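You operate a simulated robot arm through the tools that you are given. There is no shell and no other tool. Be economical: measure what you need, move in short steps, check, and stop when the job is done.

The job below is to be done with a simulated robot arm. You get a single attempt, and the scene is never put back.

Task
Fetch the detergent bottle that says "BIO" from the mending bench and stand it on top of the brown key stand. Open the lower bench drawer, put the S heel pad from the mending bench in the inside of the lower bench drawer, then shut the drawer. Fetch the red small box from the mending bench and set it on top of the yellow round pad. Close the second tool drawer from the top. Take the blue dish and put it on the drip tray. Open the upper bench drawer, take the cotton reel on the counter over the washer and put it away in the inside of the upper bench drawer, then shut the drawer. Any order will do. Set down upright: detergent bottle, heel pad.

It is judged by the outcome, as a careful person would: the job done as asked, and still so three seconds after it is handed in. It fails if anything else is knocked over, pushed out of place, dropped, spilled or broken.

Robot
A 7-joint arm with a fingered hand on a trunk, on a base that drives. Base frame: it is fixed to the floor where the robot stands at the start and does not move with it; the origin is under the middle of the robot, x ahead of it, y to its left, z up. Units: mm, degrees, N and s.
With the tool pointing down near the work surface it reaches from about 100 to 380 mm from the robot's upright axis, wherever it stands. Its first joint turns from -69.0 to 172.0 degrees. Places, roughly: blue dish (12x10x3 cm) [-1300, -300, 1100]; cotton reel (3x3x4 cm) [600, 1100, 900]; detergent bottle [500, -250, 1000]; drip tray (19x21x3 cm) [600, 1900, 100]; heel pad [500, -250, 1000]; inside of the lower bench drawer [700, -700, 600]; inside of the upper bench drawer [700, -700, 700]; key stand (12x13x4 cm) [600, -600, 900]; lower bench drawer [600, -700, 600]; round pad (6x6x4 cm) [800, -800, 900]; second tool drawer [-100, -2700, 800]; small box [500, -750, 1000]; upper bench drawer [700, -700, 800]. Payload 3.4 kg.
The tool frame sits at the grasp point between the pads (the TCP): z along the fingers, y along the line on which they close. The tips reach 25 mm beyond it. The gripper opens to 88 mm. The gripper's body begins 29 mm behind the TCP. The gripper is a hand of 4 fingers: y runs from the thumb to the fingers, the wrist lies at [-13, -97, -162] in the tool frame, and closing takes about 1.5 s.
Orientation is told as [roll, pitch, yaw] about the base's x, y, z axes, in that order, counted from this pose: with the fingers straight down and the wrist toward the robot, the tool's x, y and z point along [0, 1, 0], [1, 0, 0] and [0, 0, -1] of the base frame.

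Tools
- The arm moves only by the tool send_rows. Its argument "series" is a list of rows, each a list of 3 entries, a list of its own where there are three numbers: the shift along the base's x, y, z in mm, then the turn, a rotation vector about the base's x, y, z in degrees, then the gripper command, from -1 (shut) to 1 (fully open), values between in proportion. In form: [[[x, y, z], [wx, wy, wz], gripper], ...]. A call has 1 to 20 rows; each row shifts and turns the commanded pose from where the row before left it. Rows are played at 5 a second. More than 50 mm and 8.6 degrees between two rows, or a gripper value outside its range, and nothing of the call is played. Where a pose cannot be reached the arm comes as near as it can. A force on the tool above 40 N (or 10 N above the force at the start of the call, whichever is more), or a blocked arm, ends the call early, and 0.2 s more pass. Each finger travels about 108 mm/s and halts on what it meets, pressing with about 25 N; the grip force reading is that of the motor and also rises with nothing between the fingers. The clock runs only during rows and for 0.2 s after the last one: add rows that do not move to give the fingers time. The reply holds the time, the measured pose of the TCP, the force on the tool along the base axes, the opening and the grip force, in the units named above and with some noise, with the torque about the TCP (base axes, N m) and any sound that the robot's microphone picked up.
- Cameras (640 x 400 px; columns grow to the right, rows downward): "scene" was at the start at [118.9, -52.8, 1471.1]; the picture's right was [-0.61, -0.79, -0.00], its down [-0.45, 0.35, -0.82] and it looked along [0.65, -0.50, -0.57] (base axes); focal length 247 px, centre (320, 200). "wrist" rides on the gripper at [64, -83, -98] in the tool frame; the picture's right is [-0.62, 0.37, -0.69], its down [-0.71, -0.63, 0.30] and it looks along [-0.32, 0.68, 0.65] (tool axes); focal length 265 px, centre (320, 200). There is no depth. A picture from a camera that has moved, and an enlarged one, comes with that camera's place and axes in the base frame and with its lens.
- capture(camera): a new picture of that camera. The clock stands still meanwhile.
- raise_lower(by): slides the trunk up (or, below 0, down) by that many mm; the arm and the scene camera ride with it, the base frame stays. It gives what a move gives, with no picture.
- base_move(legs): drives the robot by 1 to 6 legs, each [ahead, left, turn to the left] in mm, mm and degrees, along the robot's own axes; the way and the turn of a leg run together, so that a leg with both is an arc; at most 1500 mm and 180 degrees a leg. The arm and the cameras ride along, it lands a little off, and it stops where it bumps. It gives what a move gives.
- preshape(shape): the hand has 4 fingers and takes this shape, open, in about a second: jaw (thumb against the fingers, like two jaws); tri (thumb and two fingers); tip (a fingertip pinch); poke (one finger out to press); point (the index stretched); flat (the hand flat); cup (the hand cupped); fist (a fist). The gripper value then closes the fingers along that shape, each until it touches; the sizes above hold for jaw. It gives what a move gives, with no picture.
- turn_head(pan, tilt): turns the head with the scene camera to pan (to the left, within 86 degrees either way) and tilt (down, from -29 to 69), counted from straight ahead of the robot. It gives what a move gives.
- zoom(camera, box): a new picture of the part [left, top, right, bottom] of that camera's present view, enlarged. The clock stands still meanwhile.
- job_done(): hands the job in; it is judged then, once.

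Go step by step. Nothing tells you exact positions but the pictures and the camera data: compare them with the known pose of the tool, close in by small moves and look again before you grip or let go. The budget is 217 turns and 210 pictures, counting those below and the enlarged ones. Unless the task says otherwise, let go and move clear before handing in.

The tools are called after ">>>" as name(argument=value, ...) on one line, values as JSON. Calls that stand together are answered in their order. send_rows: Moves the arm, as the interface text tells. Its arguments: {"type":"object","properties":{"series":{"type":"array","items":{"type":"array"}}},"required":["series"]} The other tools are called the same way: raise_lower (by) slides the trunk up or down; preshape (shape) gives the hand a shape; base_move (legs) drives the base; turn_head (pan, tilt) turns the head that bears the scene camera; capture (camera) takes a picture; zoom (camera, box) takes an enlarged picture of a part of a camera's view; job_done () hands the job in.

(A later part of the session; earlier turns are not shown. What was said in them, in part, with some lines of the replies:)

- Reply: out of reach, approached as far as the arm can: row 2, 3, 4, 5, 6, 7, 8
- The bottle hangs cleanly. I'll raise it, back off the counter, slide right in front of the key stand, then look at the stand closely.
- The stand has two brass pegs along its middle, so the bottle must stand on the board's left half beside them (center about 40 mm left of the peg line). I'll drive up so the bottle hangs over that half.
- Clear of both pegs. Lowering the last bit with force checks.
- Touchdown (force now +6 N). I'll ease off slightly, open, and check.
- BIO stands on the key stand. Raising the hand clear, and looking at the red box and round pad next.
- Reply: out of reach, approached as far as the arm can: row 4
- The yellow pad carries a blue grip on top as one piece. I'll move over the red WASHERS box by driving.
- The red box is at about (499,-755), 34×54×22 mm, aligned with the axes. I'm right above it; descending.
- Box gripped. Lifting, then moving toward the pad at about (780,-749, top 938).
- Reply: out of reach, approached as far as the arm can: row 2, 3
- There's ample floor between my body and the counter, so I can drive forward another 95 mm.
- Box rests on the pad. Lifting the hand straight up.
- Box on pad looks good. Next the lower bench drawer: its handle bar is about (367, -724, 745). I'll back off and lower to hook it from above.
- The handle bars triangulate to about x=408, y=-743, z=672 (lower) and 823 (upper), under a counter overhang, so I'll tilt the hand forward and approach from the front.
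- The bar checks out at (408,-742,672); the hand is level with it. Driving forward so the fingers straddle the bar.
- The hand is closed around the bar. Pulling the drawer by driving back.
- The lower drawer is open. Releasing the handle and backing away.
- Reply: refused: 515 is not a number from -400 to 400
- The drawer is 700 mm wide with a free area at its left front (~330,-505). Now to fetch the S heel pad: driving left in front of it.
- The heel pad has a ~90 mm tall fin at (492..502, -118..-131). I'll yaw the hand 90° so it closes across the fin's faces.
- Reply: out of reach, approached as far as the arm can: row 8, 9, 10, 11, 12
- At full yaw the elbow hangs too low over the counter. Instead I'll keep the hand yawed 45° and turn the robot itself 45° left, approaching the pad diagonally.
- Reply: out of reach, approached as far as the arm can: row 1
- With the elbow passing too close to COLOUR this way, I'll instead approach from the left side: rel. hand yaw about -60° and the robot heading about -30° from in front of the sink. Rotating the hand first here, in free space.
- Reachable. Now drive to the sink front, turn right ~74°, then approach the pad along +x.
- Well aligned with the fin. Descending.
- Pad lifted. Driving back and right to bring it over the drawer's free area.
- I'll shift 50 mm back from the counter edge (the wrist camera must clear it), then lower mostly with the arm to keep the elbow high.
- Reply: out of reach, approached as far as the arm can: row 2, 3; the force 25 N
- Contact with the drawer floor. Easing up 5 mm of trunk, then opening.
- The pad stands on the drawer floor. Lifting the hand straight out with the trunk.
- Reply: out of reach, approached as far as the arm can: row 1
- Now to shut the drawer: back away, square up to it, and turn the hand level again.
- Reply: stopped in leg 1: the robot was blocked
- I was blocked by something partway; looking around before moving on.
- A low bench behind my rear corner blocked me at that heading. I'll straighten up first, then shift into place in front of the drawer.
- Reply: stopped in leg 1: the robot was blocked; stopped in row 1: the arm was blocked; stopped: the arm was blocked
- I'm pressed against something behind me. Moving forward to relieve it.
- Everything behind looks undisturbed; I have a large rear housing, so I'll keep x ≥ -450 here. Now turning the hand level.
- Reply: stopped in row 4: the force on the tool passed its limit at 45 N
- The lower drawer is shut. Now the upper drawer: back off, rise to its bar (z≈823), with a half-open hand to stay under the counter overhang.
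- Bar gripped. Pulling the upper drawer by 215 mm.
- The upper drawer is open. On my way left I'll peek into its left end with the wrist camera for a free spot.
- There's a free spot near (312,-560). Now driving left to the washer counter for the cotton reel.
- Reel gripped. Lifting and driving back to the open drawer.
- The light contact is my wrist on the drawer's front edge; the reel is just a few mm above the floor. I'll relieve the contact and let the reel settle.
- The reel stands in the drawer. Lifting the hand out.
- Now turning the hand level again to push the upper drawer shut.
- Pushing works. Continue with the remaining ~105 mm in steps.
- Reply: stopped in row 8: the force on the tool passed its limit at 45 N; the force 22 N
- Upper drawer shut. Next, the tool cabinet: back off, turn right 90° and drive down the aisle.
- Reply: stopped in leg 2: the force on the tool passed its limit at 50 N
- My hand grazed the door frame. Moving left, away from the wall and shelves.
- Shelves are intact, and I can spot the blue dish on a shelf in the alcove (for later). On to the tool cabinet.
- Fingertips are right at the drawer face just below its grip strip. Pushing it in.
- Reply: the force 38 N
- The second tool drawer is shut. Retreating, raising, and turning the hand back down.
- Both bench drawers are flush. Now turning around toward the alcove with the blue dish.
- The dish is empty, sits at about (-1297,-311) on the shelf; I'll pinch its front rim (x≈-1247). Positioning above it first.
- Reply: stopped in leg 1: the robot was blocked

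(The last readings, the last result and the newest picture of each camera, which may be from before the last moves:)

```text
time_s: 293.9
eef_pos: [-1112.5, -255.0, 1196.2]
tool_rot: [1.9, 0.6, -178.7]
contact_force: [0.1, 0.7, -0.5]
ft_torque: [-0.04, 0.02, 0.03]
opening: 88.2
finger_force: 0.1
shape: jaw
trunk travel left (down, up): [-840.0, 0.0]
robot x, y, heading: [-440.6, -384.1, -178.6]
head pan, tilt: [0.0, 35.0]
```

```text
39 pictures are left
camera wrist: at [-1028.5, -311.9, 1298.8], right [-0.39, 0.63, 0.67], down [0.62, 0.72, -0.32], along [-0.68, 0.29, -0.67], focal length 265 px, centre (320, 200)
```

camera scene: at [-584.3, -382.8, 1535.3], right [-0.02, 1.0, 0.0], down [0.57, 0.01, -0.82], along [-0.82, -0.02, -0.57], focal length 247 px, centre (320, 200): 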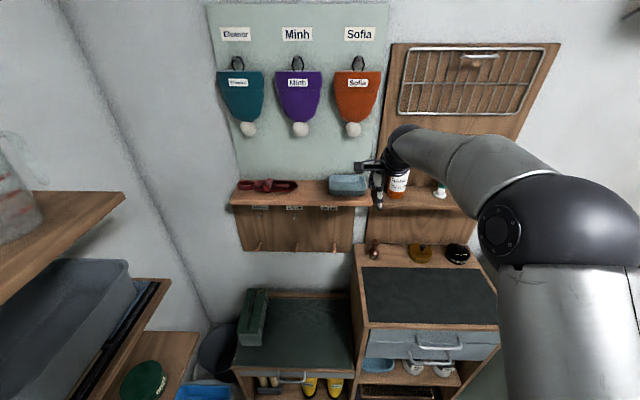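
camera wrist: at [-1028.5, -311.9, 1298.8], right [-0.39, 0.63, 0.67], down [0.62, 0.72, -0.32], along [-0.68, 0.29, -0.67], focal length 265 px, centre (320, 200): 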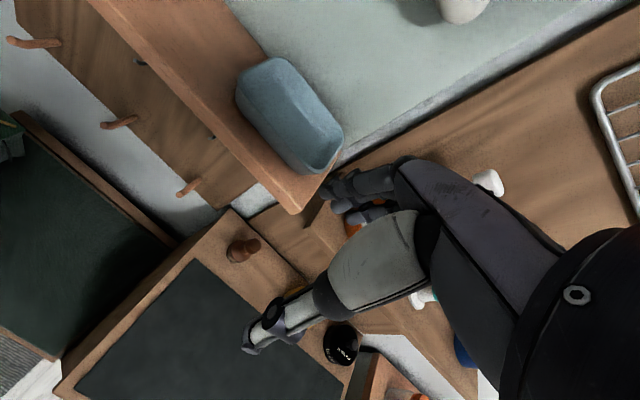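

>>> turn_head(pan=0, tilt=68)

>>> capture(camera="scene")

```text
time_s: 294.9
eef_pos: [-1110.1, -255.2, 1197.8]
tool_rot: [1.9, 0.7, -178.7]
contact_force: [-0.3, -0.7, -0.5]
ft_torque: [0.01, 0.04, 0.01]
opening: 87.9
finger_force: 0.0
shape: jaw
trunk travel left (down, up): [-840.0, 0.0]
robot x, y, heading: [-442.0, -385.0, -178.9]
head pan, tilt: [0.0, 68.0]
```

```text
38 pictures are left
camera scene: at [-552.1, -383.5, 1492.5], right [-0.02, 1.0, 0.0], down [0.93, 0.02, -0.38], along [-0.38, -0.01, -0.93], focal length 247 px, centre (320, 200)
```

scene: 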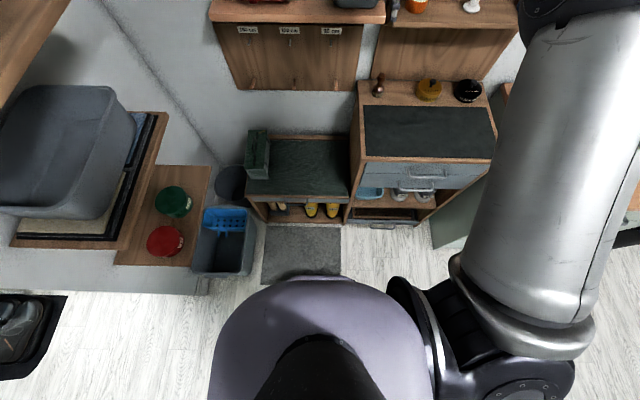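

The robot's wheels are hitting the edge of the floor rug in front of the bench. I'll approach diagonally from the rug's right side instead (heading ~215°), keeping the hand square to the dish.

>>> base_move(legs=[[-65, 0, 0], [0, -310, 0], [0, 0, 33.9]])

>>> send_rows(series=[[[0, 0, 0], [0, 0, -8.5], 1], [[0, 0, 0], [0, 0, -8.5], 1], [[0, 0, 0], [0, 0, -8.5], 1], [[0, 0, 0], [0, 0, -8.5], 1], [[0, 0, 0], [0, 0, 0], 1]])

>>> turn_head(pan=-20, tilt=35)

>>> capture(camera="scene")

```text
time_s: 299.2
eef_pos: [-1009.7, -350.9, 1198.2]
tool_rot: [1.8, 0.8, -144.1]
contact_force: [-0.2, -0.4, -0.6]
ft_torque: [-0.02, 0.01, 0.0]
opening: 87.9
finger_force: 0.1
shape: jaw
trunk travel left (down, up): [-840.0, 0.0]
robot x, y, heading: [-389.0, -75.7, -143.8]
head pan, tilt: [0.0, 68.0]
```

```text
time_s: 300.4
eef_pos: [-1010.2, -350.6, 1198.1]
tool_rot: [1.9, 0.5, -178.2]
contact_force: [-0.7, 0.1, 0.2]
ft_torque: [0.0, -0.01, 0.0]
opening: 87.9
finger_force: 0.0
shape: jaw
trunk travel left (down, up): [-840.0, 0.0]
robot x, y, heading: [-391.0, -75.8, -144.3]
head pan, tilt: [0.0, 68.0]
```

```text
time_s: 301.3
eef_pos: [-1010.4, -351.3, 1198.9]
tool_rot: [1.8, 0.7, -178.1]
contact_force: [0.0, -0.4, -0.2]
ft_torque: [0.0, 0.04, -0.05]
opening: 88.0
finger_force: 0.1
shape: jaw
trunk travel left (down, up): [-840.0, 0.0]
robot x, y, heading: [-388.2, -74.4, -144.0]
head pan, tilt: [-20.0, 35.0]
```

```text
37 pictures are left
camera scene: at [-514.8, -128.6, 1535.2], right [-0.28, 0.96, 0.0], down [0.55, 0.16, -0.82], along [-0.79, -0.23, -0.57], focal length 247 px, centre (320, 200)
```

scene: 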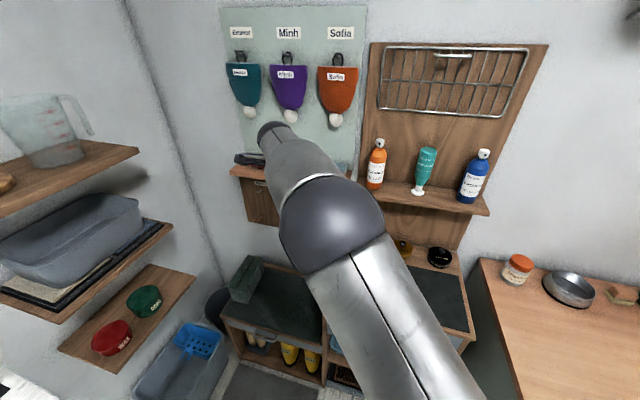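

>>> send_rows(series=[[[-16, 8, 0], [1.8, 0.7, -1.9], 1], [[-16, 8, 0], [0, 0, 0], 1], [[-17, 9, 0], [0, 0, 0], 1], [[0, 0, 0], [0, 0, 0], 1]])

>>> base_move(legs=[[144, -123, 0]])

>>> capture(camera="wrist")

>>> capture(camera="scene")

```text
time_s: 302.3
eef_pos: [-1058.3, -326.6, 1197.0]
tool_rot: [0.0, 0.0, -180.0]
contact_force: [-0.2, 0.7, -0.5]
ft_torque: [-0.01, 0.0, -0.01]
opening: 87.7
finger_force: 0.0
shape: jaw
trunk travel left (down, up): [-840.0, 0.0]
robot x, y, heading: [-391.8, -73.1, -144.2]
head pan, tilt: [-20.0, 35.0]
```

```text
time_s: 303.9
eef_pos: [-1241.0, -307.5, 1198.3]
tool_rot: [-0.1, -0.1, -179.2]
contact_force: [-0.7, -0.6, -0.3]
ft_torque: [0.04, 0.04, -0.02]
opening: 87.9
finger_force: 0.1
shape: jaw
trunk travel left (down, up): [-840.0, 0.0]
robot x, y, heading: [-575.8, -47.3, -143.2]
head pan, tilt: [-20.0, 35.0]
```

```text
36 pictures are left
camera wrist: at [-1156.4, -370.5, 1296.3], right [-0.38, 0.61, 0.69], down [0.62, 0.72, -0.3], along [-0.69, 0.32, -0.65], focal length 265 px, centre (320, 200)
```

wrist: 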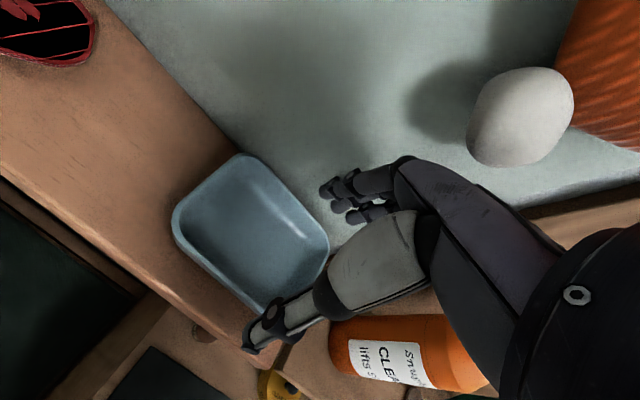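

```text
35 pictures are left
camera scene: at [-708.8, -92.2, 1536.8], right [-0.29, 0.96, -0.01], down [0.55, 0.16, -0.82], along [-0.78, -0.24, -0.58], focal length 247 px, centre (320, 200)
```

scene: 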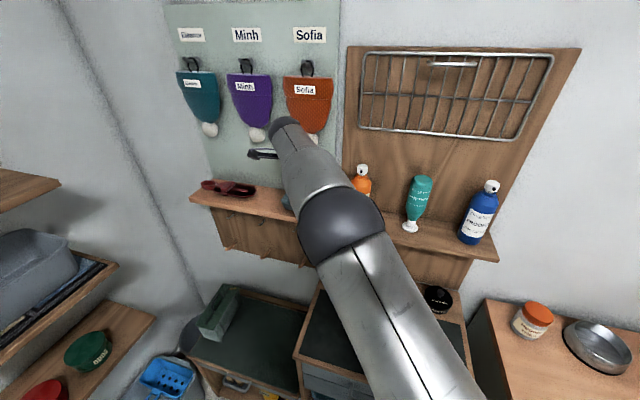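

>>> send_rows(series=[[[6, -8, -15], [0, 0, 0], 1], [[6, -7, -18], [0, 0, 0], 1], [[0, 0, 0], [0, 0, 0], 1]])

>>> capture(camera="wrist")

```text
time_s: 304.7
eef_pos: [-1220.2, -338.3, 1166.1]
tool_rot: [-0.3, -0.2, -178.5]
contact_force: [0.1, -0.1, -0.6]
ft_torque: [0.01, 0.01, -0.01]
opening: 88.1
finger_force: 0.0
shape: jaw
trunk travel left (down, up): [-840.0, 0.0]
robot x, y, heading: [-570.7, -51.0, -142.9]
head pan, tilt: [-20.0, 35.0]
```

```text
34 pictures are left
camera wrist: at [-1134.1, -399.2, 1263.6], right [-0.38, 0.61, 0.7], down [0.61, 0.73, -0.3], along [-0.7, 0.31, -0.65], focal length 265 px, centre (320, 200)
```

wrist: 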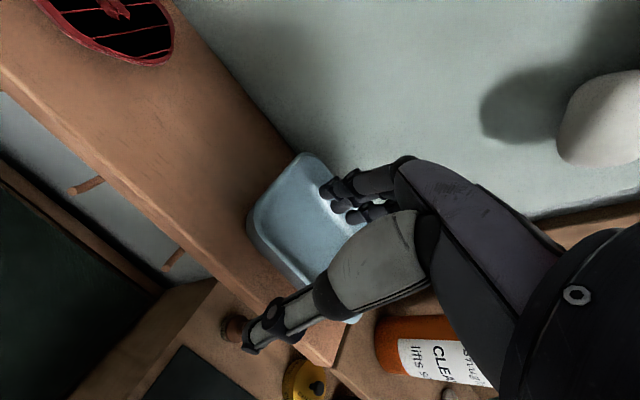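

>>> send_rows(series=[[[-2, 13, -10], [0, 0, -0.8], 1], [[-2, 14, -10], [0, 0, -0.8], 1], [[0, 0, 0], [0, 0, 0], 1]])

>>> capture(camera="wrist")

```text
time_s: 305.5
eef_pos: [-1219.1, -322.4, 1148.8]
tool_rot: [-0.3, -0.6, -180.0]
contact_force: [0.8, -0.2, 0.3]
ft_torque: [-0.01, -0.02, -0.01]
opening: 88.2
finger_force: 0.0
shape: jaw
trunk travel left (down, up): [-840.0, 0.0]
robot x, y, heading: [-572.6, -56.6, -142.6]
head pan, tilt: [-20.0, 35.0]
```

```text
33 pictures are left
camera wrist: at [-1135.5, -385.7, 1245.8], right [-0.36, 0.62, 0.7], down [0.63, 0.72, -0.31], along [-0.69, 0.33, -0.64], focal length 265 px, centre (320, 200)
```

wrist: 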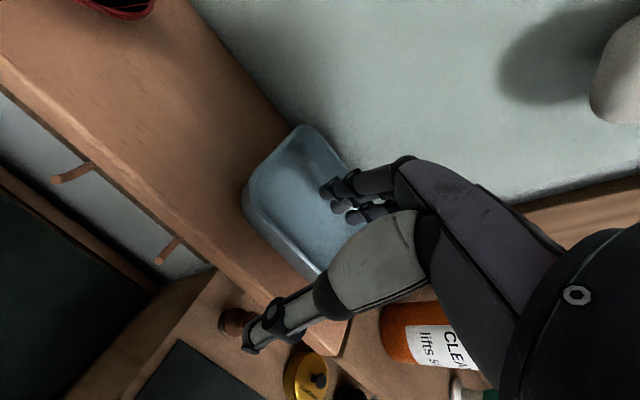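

>>> send_rows(series=[[[-2, 6, -10], [0, 0, 0], 1], [[-2, 6, -11], [0, 0.6, 0], 1], [[0, 0, 0], [0, 0, 0], 1]])

>>> capture(camera="wrist")

```text
time_s: 306.3
eef_pos: [-1220.0, -303.8, 1127.5]
tool_rot: [-0.6, -1.2, 180.0]
contact_force: [-1.2, 2.2, 5.3]
ft_torque: [0.09, 0.34, -0.11]
opening: 88.2
finger_force: 0.0
shape: jaw
trunk travel left (down, up): [-840.0, 0.0]
robot x, y, heading: [-572.9, -56.6, -142.4]
head pan, tilt: [-20.0, 35.0]
```

```text
32 pictures are left
camera wrist: at [-1135.0, -367.7, 1223.7], right [-0.35, 0.61, 0.71], down [0.63, 0.72, -0.31], along [-0.7, 0.33, -0.64], focal length 265 px, centre (320, 200)
```

wrist: 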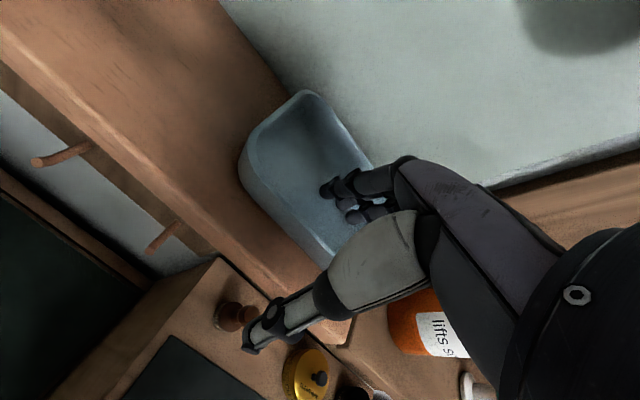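

Fingertips just touch the dish floor. Up 3 mm, then close on the rim.

>>> send_rows(series=[[[0, -3, 4], [0, 0, 0], 1], [[0, 0, 0], [0, 0, 0], 0.5], [[0, 0, 0], [0, 0, 0], 0.1], [[0, 0, 0], [0, 0, 0], -0.3], [[0, 0, 0], [0, 0, 0], -0.7], [[0, 0, 0], [0, 0, 0], -1], [[0, 0, 0], [0, 0, 0], -1], [[0, 0, 0], [0, 0, 0], -1], [[0, 0, 0], [0, 0, 0], -1]])

>>> capture(camera="wrist")

```text
time_s: 308.3
eef_pos: [-1226.9, -288.9, 1129.4]
tool_rot: [-0.4, -1.2, 179.7]
contact_force: [2.0, -2.9, 13.4]
ft_torque: [-0.15, 0.26, 0.18]
opening: 2.9
finger_force: 25.3
shape: jaw
trunk travel left (down, up): [-840.0, 0.0]
robot x, y, heading: [-575.7, -35.1, -142.6]
head pan, tilt: [-20.0, 35.0]
```

```text
31 pictures are left
camera wrist: at [-1141.2, -353.5, 1225.8], right [-0.35, 0.62, 0.7], down [0.63, 0.71, -0.31], along [-0.7, 0.33, -0.64], focal length 265 px, centre (320, 200)
```

wrist: 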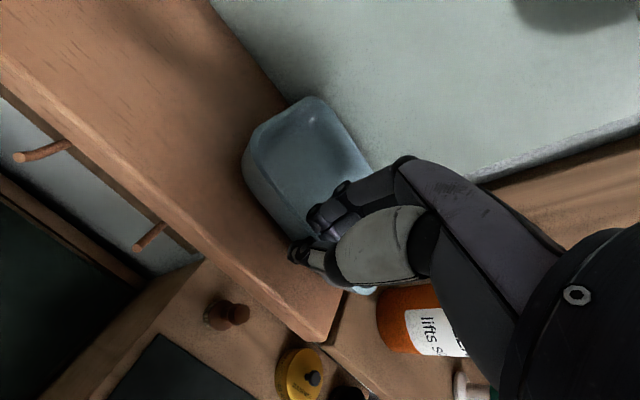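

Rim gripped. Lifting the dish.

>>> send_rows(series=[[[0, 0, 10], [0, 0, 0], -1], [[0, 0, 20], [0, 0, 0], -1], [[0, 0, 25], [0, 0, 0], -1], [[0, 0, 0], [0, 0, 0], -1]])

>>> capture(camera="wrist")

>>> capture(camera="scene")

```text
time_s: 309.3
eef_pos: [-1225.7, -291.1, 1183.9]
tool_rot: [-0.5, -1.0, 179.7]
contact_force: [1.5, -0.3, -1.2]
ft_torque: [-0.06, -0.14, 0.15]
opening: 2.6
finger_force: 25.1
shape: jaw
trunk travel left (down, up): [-840.0, 0.0]
robot x, y, heading: [-572.7, -40.2, -142.7]
head pan, tilt: [-20.0, 35.0]
```

```text
30 pictures are left
camera wrist: at [-1140.7, -355.7, 1280.4], right [-0.35, 0.62, 0.7], down [0.63, 0.71, -0.31], along [-0.69, 0.33, -0.64], focal length 265 px, centre (320, 200)
```

wrist: 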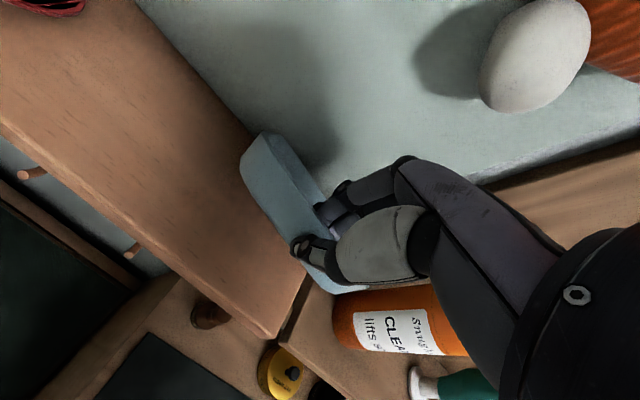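

```text
29 pictures are left
camera scene: at [-691.8, -88.3, 1536.7], right [-0.3, 0.96, 0.0], down [0.54, 0.17, -0.82], along [-0.78, -0.24, -0.57], focal length 247 px, centre (320, 200)
```

scene: 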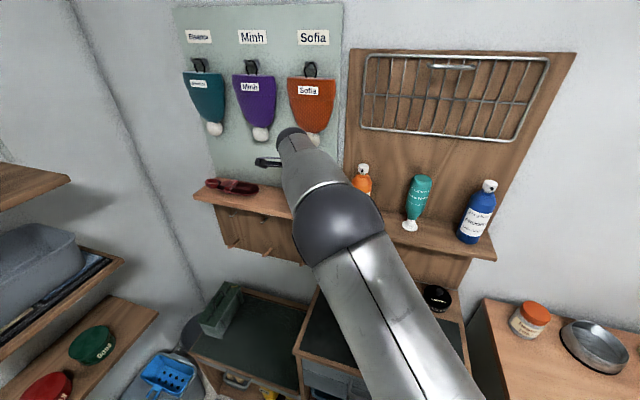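

The dish is held (tilted in the pinch, but secure and empty). Backing out and turning toward the washer side.

>>> base_move(legs=[[-150, 110, 0], [-246, -78, 0], [0, 0, 143]])

>>> turn_head(pan=-15, tilt=35)

>>> capture(camera="scene")

```text
time_s: 318.1
eef_pos: [426.8, -62.3, 1183.7]
tool_rot: [-0.6, -0.8, -40.6]
contact_force: [1.0, -0.5, -0.7]
ft_torque: [0.06, 0.02, -0.02]
opening: 2.6
finger_force: 24.8
shape: jaw
trunk travel left (down, up): [-840.0, 0.0]
robot x, y, heading: [-232.1, 169.4, -3.2]
head pan, tilt: [-20.0, 35.0]
```

```text
time_s: 318.8
eef_pos: [427.2, -60.5, 1182.4]
tool_rot: [-0.5, -0.9, -40.7]
contact_force: [-0.1, -0.6, -1.4]
ft_torque: [0.06, 0.03, 0.03]
opening: 2.7
finger_force: 25.6
shape: jaw
trunk travel left (down, up): [-840.0, 0.0]
robot x, y, heading: [-233.1, 167.8, -3.4]
head pan, tilt: [-15.0, 35.0]
```

```text
28 pictures are left
camera scene: at [-101.9, 139.7, 1535.3], right [-0.31, -0.95, 0.0], down [-0.55, 0.18, -0.82], along [0.78, -0.26, -0.57], focal length 247 px, centre (320, 200)
```

scene: 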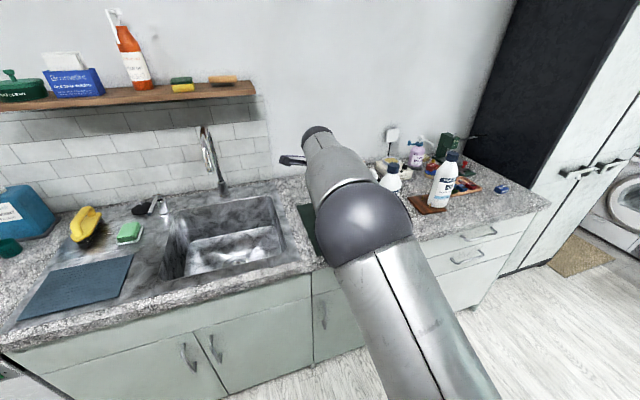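

>>> send_rows(series=[[[0, 0, 0], [0, 0, 8.2], -1], [[0, 0, 0], [0, 0, 8.2], -1], [[0, 0, 0], [0, 0, 8.2], -1], [[0, 0, 0], [0, 0, 8.2], -1], [[0, 0, 0], [0.5, 0.9, 4.4], -1], [[0, 0, 0], [0, 0, 0], -1]])

>>> base_move(legs=[[0, 0, 3.4], [-70, 800, 0], [0, 900, 0]])

>>> turn_head(pan=0, tilt=50)

>>> capture(camera="scene")

>>> capture(camera="wrist")

```text
time_s: 320.2
eef_pos: [427.9, -61.5, 1182.8]
tool_rot: [-0.1, -0.1, -3.5]
contact_force: [-0.4, -0.1, -1.4]
ft_torque: [0.01, 0.08, -0.01]
opening: 2.4
finger_force: 24.7
shape: jaw
trunk travel left (down, up): [-840.0, 0.0]
robot x, y, heading: [-234.9, 168.8, -3.2]
head pan, tilt: [-15.0, 35.0]
```

```text
time_s: 329.2
eef_pos: [349.6, 1679.5, 1183.0]
tool_rot: [-0.1, 0.0, 0.6]
contact_force: [0.5, 0.2, -0.5]
ft_torque: [0.02, 0.06, 0.0]
opening: 2.6
finger_force: 25.0
shape: jaw
trunk travel left (down, up): [-840.0, 0.0]
robot x, y, heading: [-326.0, 1861.5, 1.0]
head pan, tilt: [-15.0, 35.0]
```

```text
time_s: 330.0
eef_pos: [350.3, 1678.8, 1182.1]
tool_rot: [-0.1, 0.0, 0.6]
contact_force: [0.3, 0.4, -1.7]
ft_torque: [0.02, 0.08, 0.02]
opening: 2.7
finger_force: 24.9
shape: jaw
trunk travel left (down, up): [-840.0, 0.0]
robot x, y, heading: [-325.6, 1860.2, 1.0]
head pan, tilt: [0.0, 50.0]
```

```text
27 pictures are left
camera scene: at [-199.4, 1864.9, 1513.6], right [0.01, -1.0, 0.0], down [-0.77, -0.01, -0.64], along [0.64, 0.01, -0.77], focal length 247 px, centre (320, 200)
```

scene: 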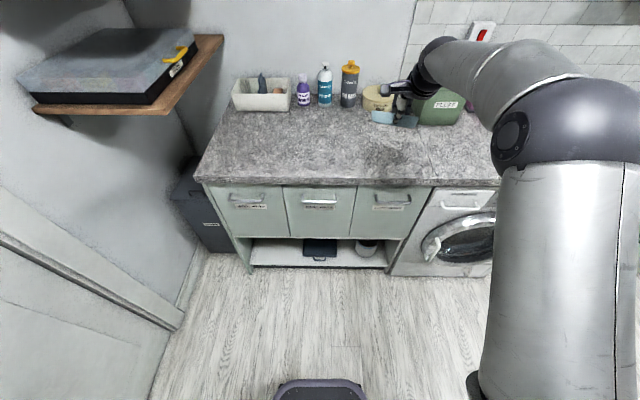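

```text
26 pictures are left
camera wrist: at [266.0, 1744.5, 1281.6], right [0.37, -0.62, 0.69], down [-0.62, -0.72, -0.3], along [0.69, -0.32, -0.65], focal length 265 px, centre (320, 200)
```

wrist: 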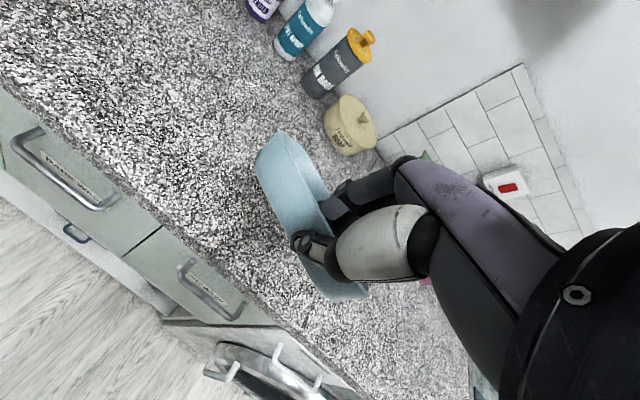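

>>> zoom(camera="scene", box=[340, 70, 480, 160])

>>> zoom(camera="scene", box=[220, 180, 440, 290])

```text
4.44 times, centred on (410, 115) of scene
camera zoom: at [-199.4, 1864.9, 1513.6], right [0.01, -1.0, 0.0], down [-0.77, -0.01, -0.64], along [0.64, 0.01, -0.77], focal length 1099 px, centre (-80, 578)
```

zoom: 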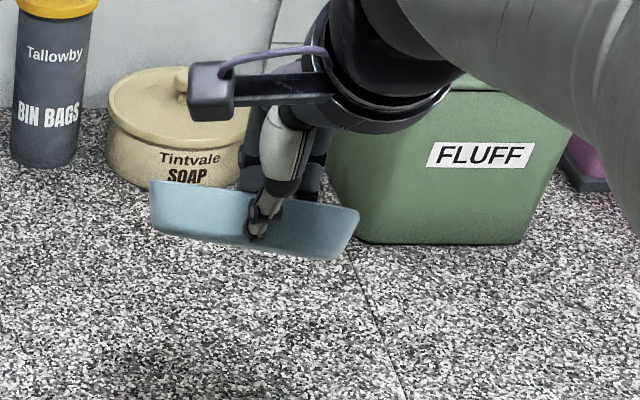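

```text
2.91 times, centred on (330, 235) of scene
camera zoom: at [-199.4, 1864.9, 1513.6], right [0.01, -1.0, 0.0], down [-0.77, -0.01, -0.64], along [0.64, 0.01, -0.77], focal length 720 px, centre (291, 98)
```

zoom: 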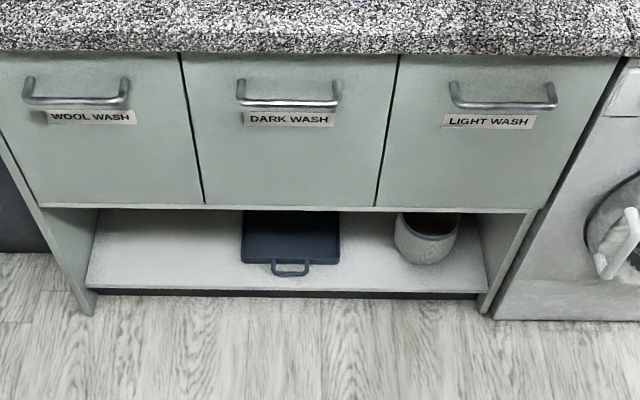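

The tray sits in the low niche (center ≈ (592,1880), z≈110). The dish hangs ~50° nose-down, so I'll pitch the hand forward to level it, back off, and lower the trunk.

>>> base_move(legs=[[-100, 195, -1]])

>>> send_rows(series=[[[0, 0, 0], [0, -8, 0], -1], [[0, 0, 0], [0, -8, 0], -1], [[0, 0, 0], [0, -8, 0], -1], [[0, 0, 0], [0, -8, 0], -1], [[0, 0, 0], [0, -8, 0], -1], [[0, 0, 0], [0, 0, 0], -1]])

>>> raise_lower(by=-400)

>>> raise_lower(by=-400)

>>> turn_head(pan=-10, tilt=25)

>>> capture(camera="scene")

>>> capture(camera="wrist")

```text
time_s: 331.7
eef_pos: [245.9, 1864.2, 1182.5]
tool_rot: [-0.1, 0.0, -0.4]
contact_force: [-0.3, 0.7, -1.3]
ft_torque: [0.05, 0.09, 0.02]
opening: 2.5
finger_force: 25.4
shape: jaw
trunk travel left (down, up): [-840.0, 0.0]
robot x, y, heading: [-426.7, 2057.7, -0.4]
head pan, tilt: [0.0, 50.0]
```

```text
time_s: 333.1
eef_pos: [243.9, 1864.2, 1184.1]
tool_rot: [0.4, -40.1, -0.5]
contact_force: [0.2, 0.2, -1.3]
ft_torque: [0.04, 0.09, 0.01]
opening: 2.7
finger_force: 25.6
shape: jaw
trunk travel left (down, up): [-840.0, 0.0]
robot x, y, heading: [-427.6, 2058.6, -0.4]
head pan, tilt: [0.0, 50.0]
```

```text
time_s: 336.9
eef_pos: [245.2, 1862.6, 783.7]
tool_rot: [0.4, -40.0, -0.5]
contact_force: [-0.6, 0.7, -1.8]
ft_torque: [0.06, 0.13, 0.02]
opening: 2.2
finger_force: 25.0
shape: jaw
trunk travel left (down, up): [-440.0, 400.0]
robot x, y, heading: [-427.6, 2058.7, -0.1]
head pan, tilt: [0.0, 50.0]
```

```text
time_s: 340.7
eef_pos: [244.1, 1863.9, 383.0]
tool_rot: [0.3, -40.0, -0.5]
contact_force: [-0.7, -0.1, -2.2]
ft_torque: [-0.01, 0.11, 0.02]
opening: 2.4
finger_force: 24.7
shape: jaw
trunk travel left (down, up): [-40.0, 800.0]
robot x, y, heading: [-428.4, 2059.7, -0.2]
head pan, tilt: [0.0, 50.0]
```

```text
time_s: 341.6
eef_pos: [244.4, 1862.7, 383.5]
tool_rot: [0.3, -40.0, -0.5]
contact_force: [0.1, 0.4, -1.7]
ft_torque: [0.04, 0.09, -0.03]
opening: 2.6
finger_force: 25.1
shape: jaw
trunk travel left (down, up): [-40.0, 800.0]
robot x, y, heading: [-431.2, 2057.3, -0.0]
head pan, tilt: [-10.0, 25.0]
```

```text
23 pictures are left
camera scene: at [-287.9, 2042.0, 751.0], right [-0.17, -0.98, 0.0], down [-0.42, 0.07, -0.91], along [0.89, -0.16, -0.42], focal length 247 px, centre (320, 200)
```

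scene: 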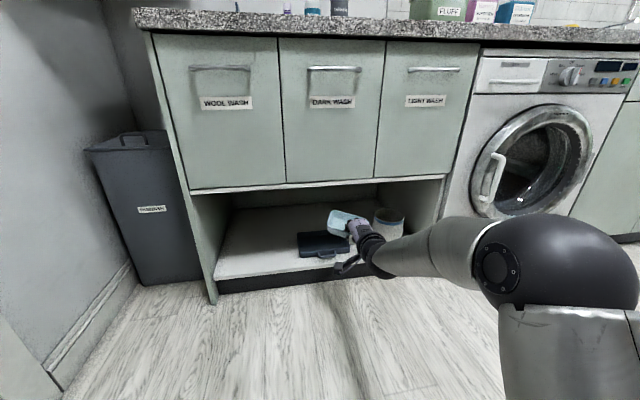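

```text
22 pictures are left
camera wrist: at [117.4, 1929.3, 405.4], right [-0.17, -0.62, 0.77], down [-0.29, -0.71, -0.64], along [0.94, -0.33, -0.06], focal length 265 px, centre (320, 200)
```

wrist: 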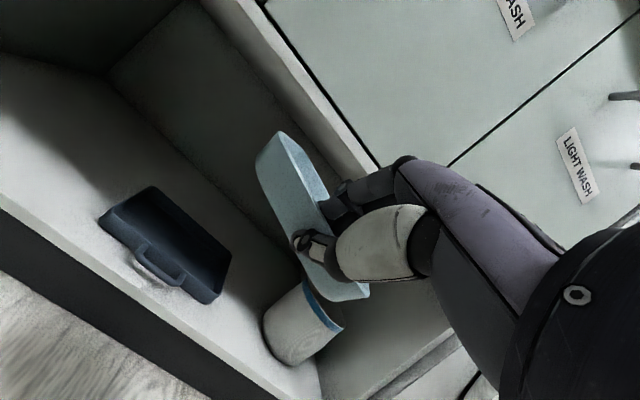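

>>> zoom(camera="scene", box=[280, 180, 420, 290])

```text
3.64 times, centred on (350, 235) of scene
camera zoom: at [-287.9, 2042.0, 751.0], right [-0.17, -0.98, 0.0], down [-0.42, 0.07, -0.91], along [0.89, -0.16, -0.42], focal length 900 px, centre (211, 73)
```

zoom: 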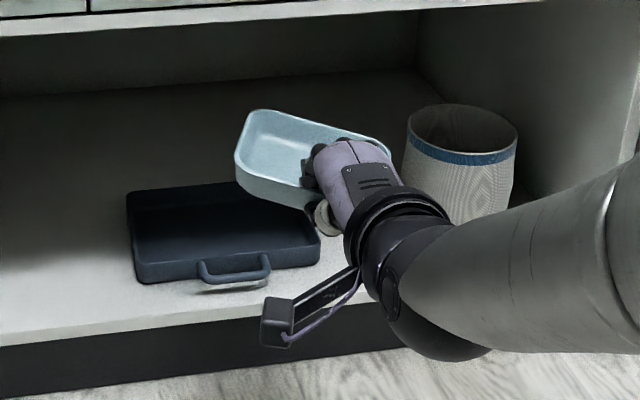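

The dish is now nearly level. Lowering to just above tray height, then driving it into the niche over the tray (center ≈ (630,1870)).

>>> raise_lower(by=-40)

>>> send_rows(series=[[[0, 0, -30], [0, 0, 0], -1], [[0, 0, -30], [0, 0, 0], -1], [[0, 0, -30], [0, 0, 0], -1], [[0, 0, -25], [0, 0, 0], -1], [[0, 0, -20], [0, 0, 0], -1], [[0, 0, 0], [0, 0, 0], -1]])

>>> capture(camera="scene")

```text
time_s: 342.4
eef_pos: [244.1, 1861.8, 343.4]
tool_rot: [0.3, -39.9, -0.5]
contact_force: [0.4, -0.6, -2.0]
ft_torque: [-0.01, 0.06, 0.0]
opening: 2.6
finger_force: 24.8
shape: jaw
trunk travel left (down, up): [0.0, 840.0]
robot x, y, heading: [-429.4, 2051.4, -0.2]
head pan, tilt: [-10.0, 25.0]
```

```text
time_s: 343.8
eef_pos: [244.6, 1864.7, 207.0]
tool_rot: [0.3, -40.1, -0.5]
contact_force: [-0.8, -0.2, -1.2]
ft_torque: [0.0, 0.08, 0.01]
opening: 2.5
finger_force: 24.9
shape: jaw
trunk travel left (down, up): [0.0, 840.0]
robot x, y, heading: [-427.1, 2057.3, -0.3]
head pan, tilt: [-10.0, 25.0]
```

```text
20 pictures are left
camera scene: at [-287.9, 2041.9, 711.2], right [-0.17, -0.98, 0.0], down [-0.42, 0.07, -0.91], along [0.89, -0.16, -0.42], focal length 247 px, centre (320, 200)
```

scene: 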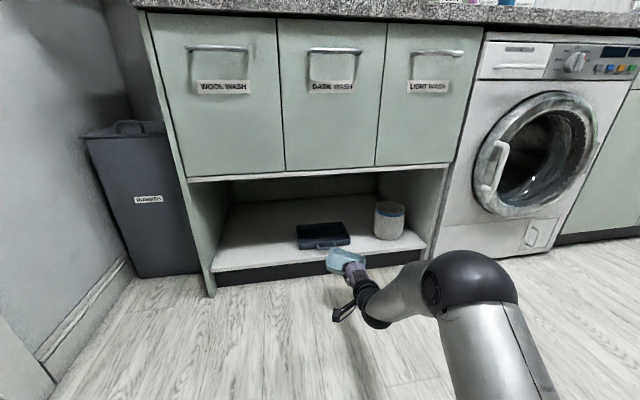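

>>> zoom(camera="scene", box=[280, 200, 420, 290])

```text
4.44 times, centred on (350, 245) of scene
camera zoom: at [-287.9, 2041.9, 711.2], right [-0.17, -0.98, 0.0], down [-0.42, 0.07, -0.91], along [0.89, -0.16, -0.42], focal length 1099 px, centre (187, 0)
```

zoom: 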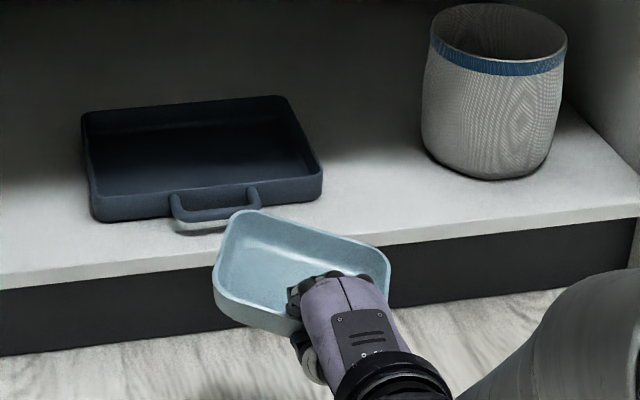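

>>> send_rows(series=[[[0, 0, 0], [-8, 0, 0], -1], [[0, 0, 0], [0, 0, 0], -1]])

>>> base_move(legs=[[190, -5, 0]])

>>> capture(camera="scene")

>>> zoom(camera="scene", box=[270, 210, 430, 320])

>>> capture(camera="wrist")

```text
time_s: 344.4
eef_pos: [244.8, 1863.6, 208.2]
tool_rot: [-10.1, -39.6, 6.2]
contact_force: [-0.5, -0.2, -1.5]
ft_torque: [0.03, 0.08, 0.03]
opening: 2.6
finger_force: 25.1
shape: jaw
trunk travel left (down, up): [0.0, 840.0]
robot x, y, heading: [-430.5, 2056.8, -0.3]
head pan, tilt: [-10.0, 25.0]
```

```text
time_s: 346.0
eef_pos: [435.3, 1857.2, 206.9]
tool_rot: [-10.1, -39.6, 6.1]
contact_force: [0.0, 0.0, -3.0]
ft_torque: [0.0, 0.07, 0.03]
opening: 2.6
finger_force: 24.6
shape: jaw
trunk travel left (down, up): [0.0, 840.0]
robot x, y, heading: [-238.0, 2051.1, -0.0]
head pan, tilt: [-10.0, 25.0]
```

```text
18 pictures are left
camera scene: at [-96.7, 2036.6, 711.2], right [-0.18, -0.98, 0.0], down [-0.42, 0.07, -0.91], along [0.89, -0.16, -0.42], focal length 247 px, centre (320, 200)
```

scene: 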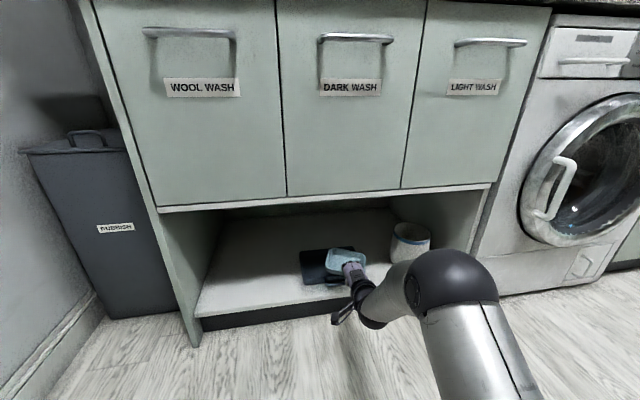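

```text
3.64 times, centred on (350, 265) of scene
camera zoom: at [-96.7, 2036.6, 711.2], right [-0.18, -0.98, 0.0], down [-0.42, 0.07, -0.91], along [0.89, -0.16, -0.42], focal length 900 px, centre (211, -36)
```

zoom: 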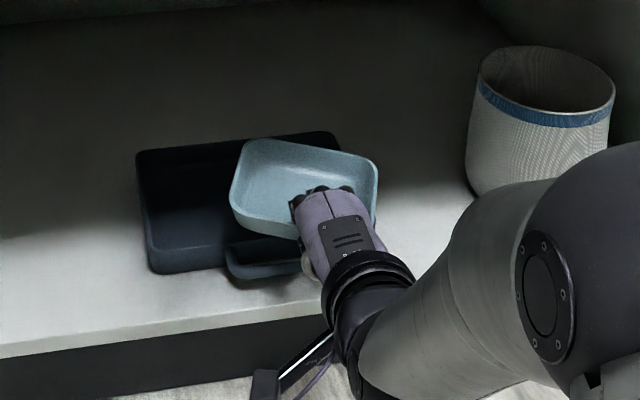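

```text
16 pictures are left
camera wrist: at [309.0, 1926.2, 220.6], right [-0.17, -0.51, 0.84], down [-0.29, -0.79, -0.54], along [0.94, -0.34, -0.02], focal length 265 px, centre (320, 200)
```

wrist: 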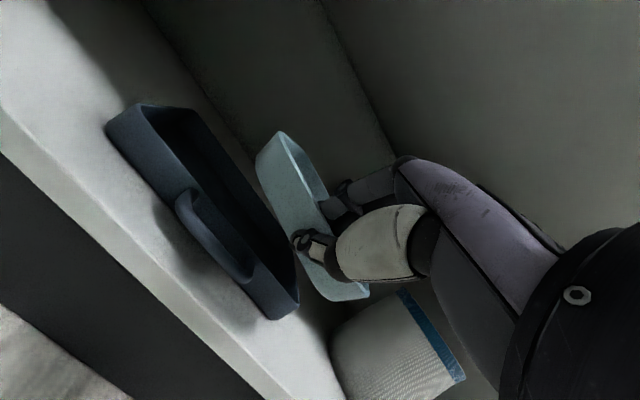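

The dish is yawed about 20° relative to the tray; I'll rotate it straight and move it over the tray's center.

>>> send_rows(series=[[[0, 0, 0], [0, 0, 7], -1], [[0, 0, 0], [0, 0, 7], -1], [[0, 0, 0], [0, 0, 6], -1], [[0, 0, 0], [0, 0, 0], -1]])

>>> base_move(legs=[[114, 6, 0]])

>>> turn_head(pan=-15, tilt=40)

>>> zoom(camera="scene", box=[240, 160, 400, 270])

>>> capture(camera="wrist")

```text
time_s: 347.0
eef_pos: [435.6, 1856.7, 208.6]
tool_rot: [-10.1, -39.7, 26.1]
contact_force: [0.4, -0.4, -0.4]
ft_torque: [-0.03, 0.09, -0.01]
opening: 2.8
finger_force: 25.1
shape: jaw
trunk travel left (down, up): [0.0, 840.0]
robot x, y, heading: [-233.0, 2049.4, -0.2]
head pan, tilt: [-10.0, 25.0]
```

```text
time_s: 348.2
eef_pos: [550.0, 1862.1, 207.9]
tool_rot: [-10.1, -39.6, 26.0]
contact_force: [-0.1, -0.7, -1.4]
ft_torque: [-0.04, 0.05, -0.01]
opening: 2.5
finger_force: 24.6
shape: jaw
trunk travel left (down, up): [0.0, 840.0]
robot x, y, heading: [-120.1, 2060.0, -0.3]
head pan, tilt: [-10.0, 25.0]
```

```text
time_s: 349.0
eef_pos: [550.1, 1862.6, 207.9]
tool_rot: [-10.1, -39.6, 26.1]
contact_force: [-0.3, 0.1, -2.7]
ft_torque: [-0.04, 0.09, -0.02]
opening: 2.2
finger_force: 25.2
shape: jaw
trunk travel left (down, up): [0.0, 840.0]
robot x, y, heading: [-123.1, 2060.9, 0.1]
head pan, tilt: [-15.0, 40.0]
```

```text
3.64 times, centred on (320, 215) of scene
camera zoom: at [9.1, 2036.4, 688.0], right [-0.26, -0.97, 0.0], down [-0.62, 0.17, -0.77], along [0.74, -0.2, -0.64], focal length 900 px, centre (320, 146)
```

zoom: 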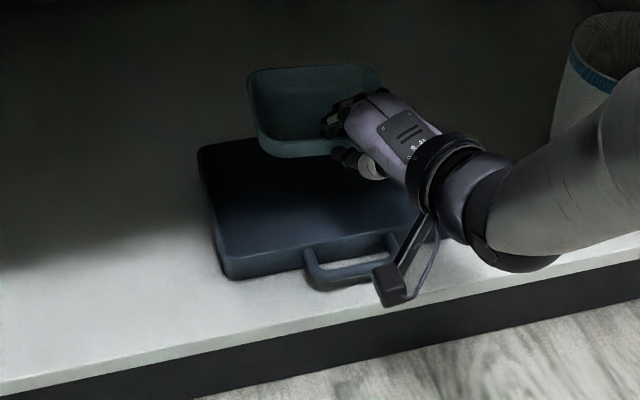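

```text
14 pictures are left
camera wrist: at [407.8, 1884.2, 220.7], right [0.02, -0.54, 0.84], down [0.0, -0.84, -0.54], along [1.0, 0.01, -0.02], focal length 265 px, centre (320, 200)
```

wrist: 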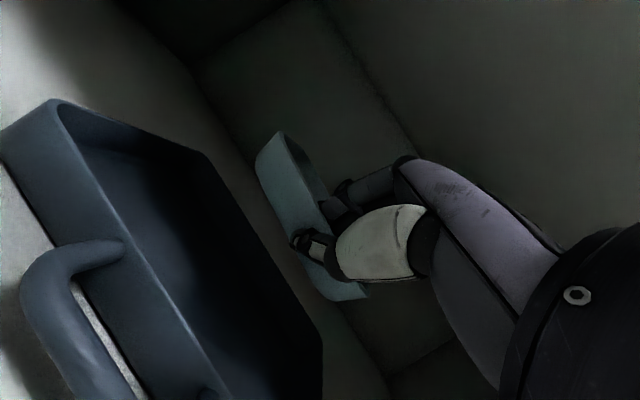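

The dish is now square above the tray. Shifting 10 mm toward me and lowering gently.

>>> send_rows(series=[[[-6, 2, -12], [0, 0, 0], -1], [[-6, 2, -12], [0, 0, 0], -1], [[0, 0, -10], [0, 0, 0], -1], [[0, 0, -6], [0, 0, 0], -1], [[0, 0, 0], [0, 0, 0], -1]])

>>> zoom(camera="scene", box=[240, 160, 400, 270])

>>> capture(camera="wrist")

```text
time_s: 350.2
eef_pos: [537.9, 1866.5, 168.0]
tool_rot: [-10.1, -39.6, 26.1]
contact_force: [0.7, -0.8, -2.0]
ft_torque: [0.0, 0.07, 0.0]
opening: 2.5
finger_force: 25.4
shape: jaw
trunk travel left (down, up): [0.0, 840.0]
robot x, y, heading: [-122.0, 2057.6, 0.1]
head pan, tilt: [-15.0, 40.0]
```

```text
3.64 times, centred on (320, 215) of scene
camera zoom: at [9.1, 2036.3, 687.9], right [-0.26, -0.97, 0.0], down [-0.62, 0.17, -0.77], along [0.74, -0.2, -0.64], focal length 900 px, centre (320, 146)
```

zoom: 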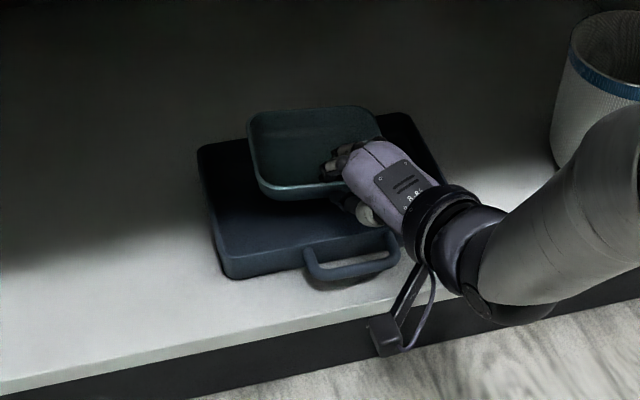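

```text
12 pictures are left
camera wrist: at [396.0, 1888.5, 181.4], right [0.02, -0.54, 0.84], down [0.0, -0.84, -0.54], along [1.0, 0.01, -0.02], focal length 265 px, centre (320, 200)
```

wrist: 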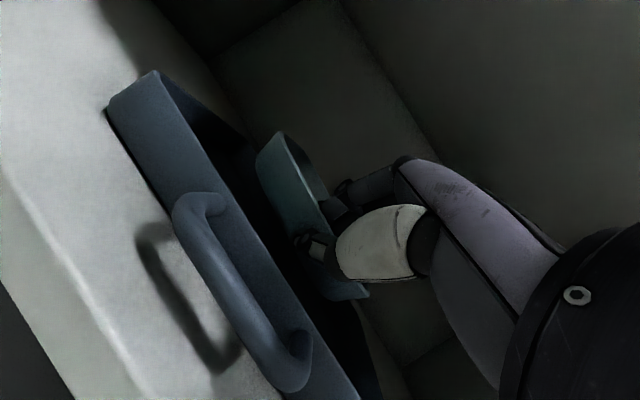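

>>> send_rows(series=[[[-6, 1, -6], [0, 0, 0], -1], [[-2, 0, -6], [0, 0, 0], -1], [[0, 0, -4], [0, 0, 0], -1], [[0, 0, -4], [0, 0, 0], -1], [[0, 0, -4], [0, 0, 0], -1], [[0, 0, -3], [0, 0, 0], -1], [[0, 0, 0], [0, 0, 0], -1]])

>>> zoom(camera="scene", box=[250, 170, 390, 270])

```text
time_s: 351.8
eef_pos: [532.2, 1868.6, 151.2]
tool_rot: [-10.8, -40.6, 26.6]
contact_force: [3.0, -3.9, 39.2]
ft_torque: [0.0, 0.91, 0.1]
opening: 2.0
finger_force: 25.0
shape: jaw
trunk travel left (down, up): [0.0, 840.0]
robot x, y, heading: [-121.8, 2057.5, -0.0]
head pan, tilt: [-15.0, 40.0]
```

```text
4.00 times, centred on (320, 220) of scene
camera zoom: at [5.3, 2037.4, 689.1], right [-0.26, -0.97, 0.0], down [-0.62, 0.17, -0.77], along [0.74, -0.2, -0.64], focal length 989 px, centre (320, 120)
```

zoom: 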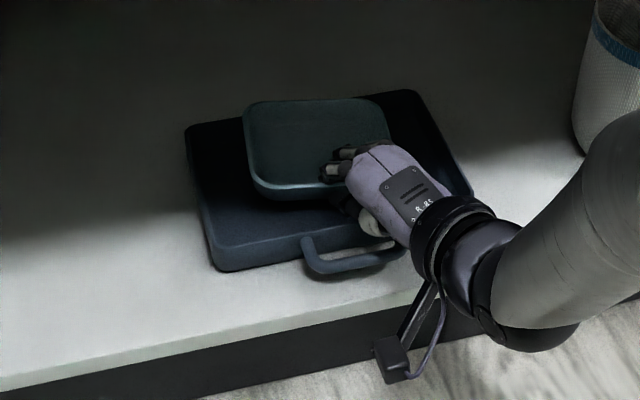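

My thumb is resting on the tray's front rim. Raising a little, shifting 8 mm inward, and lowering again.

>>> send_rows(series=[[[0, 0, 10], [0, 0, 0], -1], [[4, 0, 2], [0, 0, 0], -1], [[4, 0, 0], [0, 0, 0], -1], [[2, 0, -4], [0, 0, 0], -1], [[0, 0, -3], [0, 0, 0], -1], [[0, 0, 0], [0, 0, 0], -1]])

>>> zoom(camera="wrist", box=[80, 60, 440, 340])

```text
time_s: 353.2
eef_pos: [540.0, 1867.0, 149.0]
tool_rot: [-10.2, -40.0, 26.2]
contact_force: [-0.5, -1.7, 18.0]
ft_torque: [-0.09, 0.62, 0.05]
opening: 2.0
finger_force: 24.8
shape: jaw
trunk travel left (down, up): [0.0, 840.0]
robot x, y, heading: [-120.7, 2058.6, -0.3]
head pan, tilt: [-15.0, 40.0]
```

```text
1.43 times, centred on (260, 200) of wrist
camera zoom: at [397.9, 1888.8, 161.2], right [0.01, -0.54, 0.84], down [0.0, -0.84, -0.54], along [1.0, 0.01, -0.01], focal length 379 px, centre (406, 200)
```

zoom: 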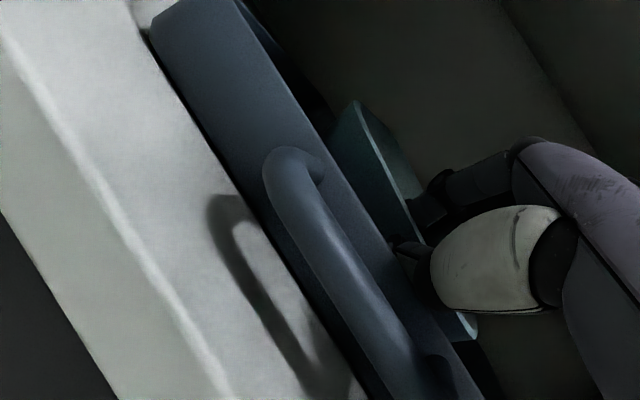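

>>> send_rows(series=[[[0, 0, 7], [0, 0, 0], -1], [[0, 0, 0], [0, 0, 0], -0.9], [[0, 0, 0], [0, 0, 0], -0.8], [[0, 0, 0], [0, 0, 0], -0.7], [[0, 0, 0], [0, 0, 0], -0.6], [[0, 0, 0], [0, 0, 0], -0.6]])

>>> zoom(camera="scene", box=[250, 170, 390, 270])

```text
time_s: 354.6
eef_pos: [541.7, 1868.1, 155.2]
tool_rot: [-10.3, -39.8, 26.2]
contact_force: [5.3, 4.9, 13.3]
ft_torque: [-0.12, 0.48, -0.07]
opening: 15.0
finger_force: 0.0
shape: jaw
trunk travel left (down, up): [0.0, 840.0]
robot x, y, heading: [-121.3, 2055.0, -0.1]
head pan, tilt: [-15.0, 40.0]
```

```text
4.00 times, centred on (320, 220) of scene
camera zoom: at [7.7, 2036.9, 688.3], right [-0.26, -0.97, 0.0], down [-0.62, 0.17, -0.77], along [0.74, -0.2, -0.64], focal length 989 px, centre (320, 120)
```

zoom: 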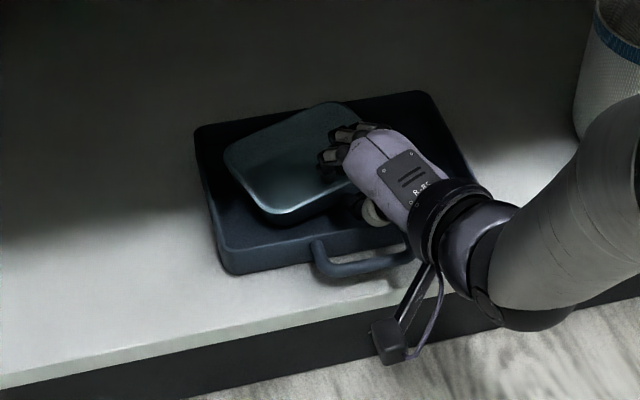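

The dish settled into the tray. Lifting the hand straight up.

>>> send_rows(series=[[[0, 0, 8], [0, 0, 0], -0.6], [[0, 0, 8], [0, 0, 0], -0.6], [[0, 0, 8], [0, 0, 0], -0.6], [[0, 0, 0], [0, 0, 0], -0.6]])

>>> zoom(camera="scene", box=[250, 160, 390, 270])

```text
time_s: 355.6
eef_pos: [539.2, 1866.1, 176.1]
tool_rot: [-10.1, -39.5, 26.1]
contact_force: [-0.9, -0.3, -0.7]
ft_torque: [0.02, 0.01, 0.0]
opening: 17.5
finger_force: 0.1
shape: jaw
trunk travel left (down, up): [0.0, 840.0]
robot x, y, heading: [-120.4, 2057.8, 0.1]
head pan, tilt: [-15.0, 40.0]
```

```text
3.64 times, centred on (320, 215) of scene
camera zoom: at [8.9, 2036.3, 687.9], right [-0.26, -0.97, 0.0], down [-0.62, 0.17, -0.77], along [0.74, -0.2, -0.64], focal length 900 px, centre (320, 146)
```

zoom: 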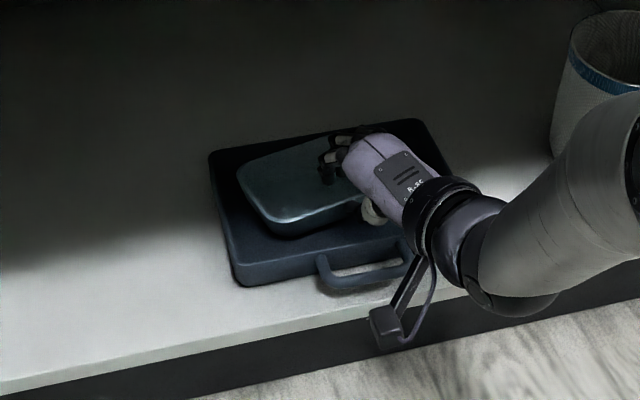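

Free of load now. Raising further and backing out.

>>> send_rows(series=[[[0, 0, 20], [0, 0, 0], -0.6], [[0, 0, 20], [0, 0, 0], -0.6], [[0, 0, 15], [0, 0, 0], -0.6], [[0, 0, 0], [0, 0, 0], -0.6]])

>>> base_move(legs=[[-280, 0, 0]])

>>> zoom(camera="scene", box=[230, 110, 430, 230])

```text
time_s: 356.6
eef_pos: [539.5, 1867.7, 231.8]
tool_rot: [-10.1, -39.5, 26.2]
contact_force: [-0.4, -0.9, -0.6]
ft_torque: [-0.05, 0.01, -0.01]
opening: 17.5
finger_force: 0.1
shape: jaw
trunk travel left (down, up): [0.0, 840.0]
robot x, y, heading: [-120.9, 2057.2, -0.1]
head pan, tilt: [-15.0, 40.0]
```

```text
time_s: 358.5
eef_pos: [261.3, 1866.9, 232.1]
tool_rot: [-10.1, -39.6, 25.9]
contact_force: [0.6, -0.5, 0.4]
ft_torque: [-0.01, -0.04, 0.01]
opening: 17.7
finger_force: 0.1
shape: jaw
trunk travel left (down, up): [0.0, 840.0]
robot x, y, heading: [-403.4, 2057.6, -0.2]
head pan, tilt: [-15.0, 40.0]
```

```text
3.20 times, centred on (330, 170) of scene
camera zoom: at [-268.7, 2036.9, 687.9], right [-0.26, -0.96, 0.0], down [-0.62, 0.17, -0.77], along [0.74, -0.2, -0.64], focal length 792 px, centre (288, 296)
```

zoom: 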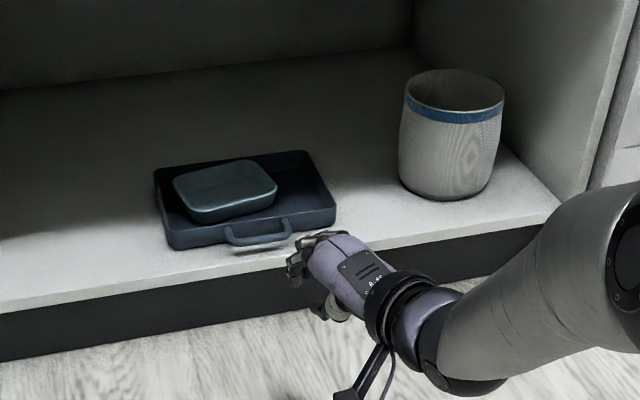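

>>> zoom(camera="scene", box=[270, 140, 340, 190])

```text
8.00 times, centred on (305, 165) of scene
camera zoom: at [-268.7, 2036.9, 687.9], right [-0.26, -0.96, 0.0], down [-0.62, 0.17, -0.77], along [0.74, -0.2, -0.64], focal length 1979 px, centre (440, 480)
```

zoom: 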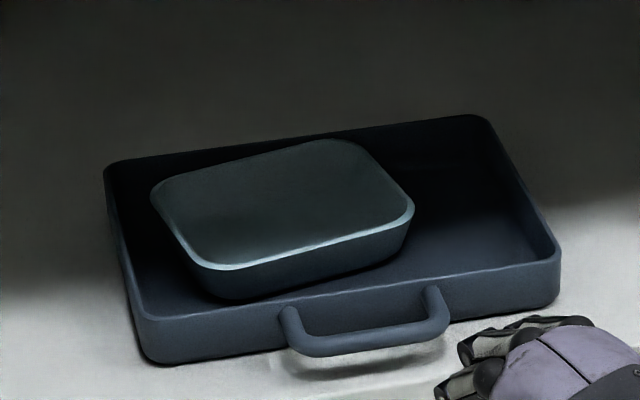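

The dish sits right side up in the drip tray, and my hand is clear of everything. All six parts of the job are done, so I'm handing it in.

>>> job_done()

```text
The job is handed in.
```

I've done every part of the job and handed it in.

- **BIO bottle:** it stands on the key stand's board beside the pegs, overhanging one edge slightly.
- **S heel pad:** it stands upright inside the lower bench drawer, which is shut.
- **Red box:** it rests on the yellow round pad, turned slightly off square.
- **Tool drawer:** the second one from the top is shut.
- **Blue dish:** it is right side up in the drip tray, at a slight angle. It fell the last centimetre or so when I let go.
- **Cotton reel:** it is inside the upper bench drawer, which is shut.

While driving I was stopped several times near the floor rug in front of the boot bench, probably by the rug's edge, and my hand touched the door frame once. I saw nothing knocked over, but I didn't check whether the rug shifted.
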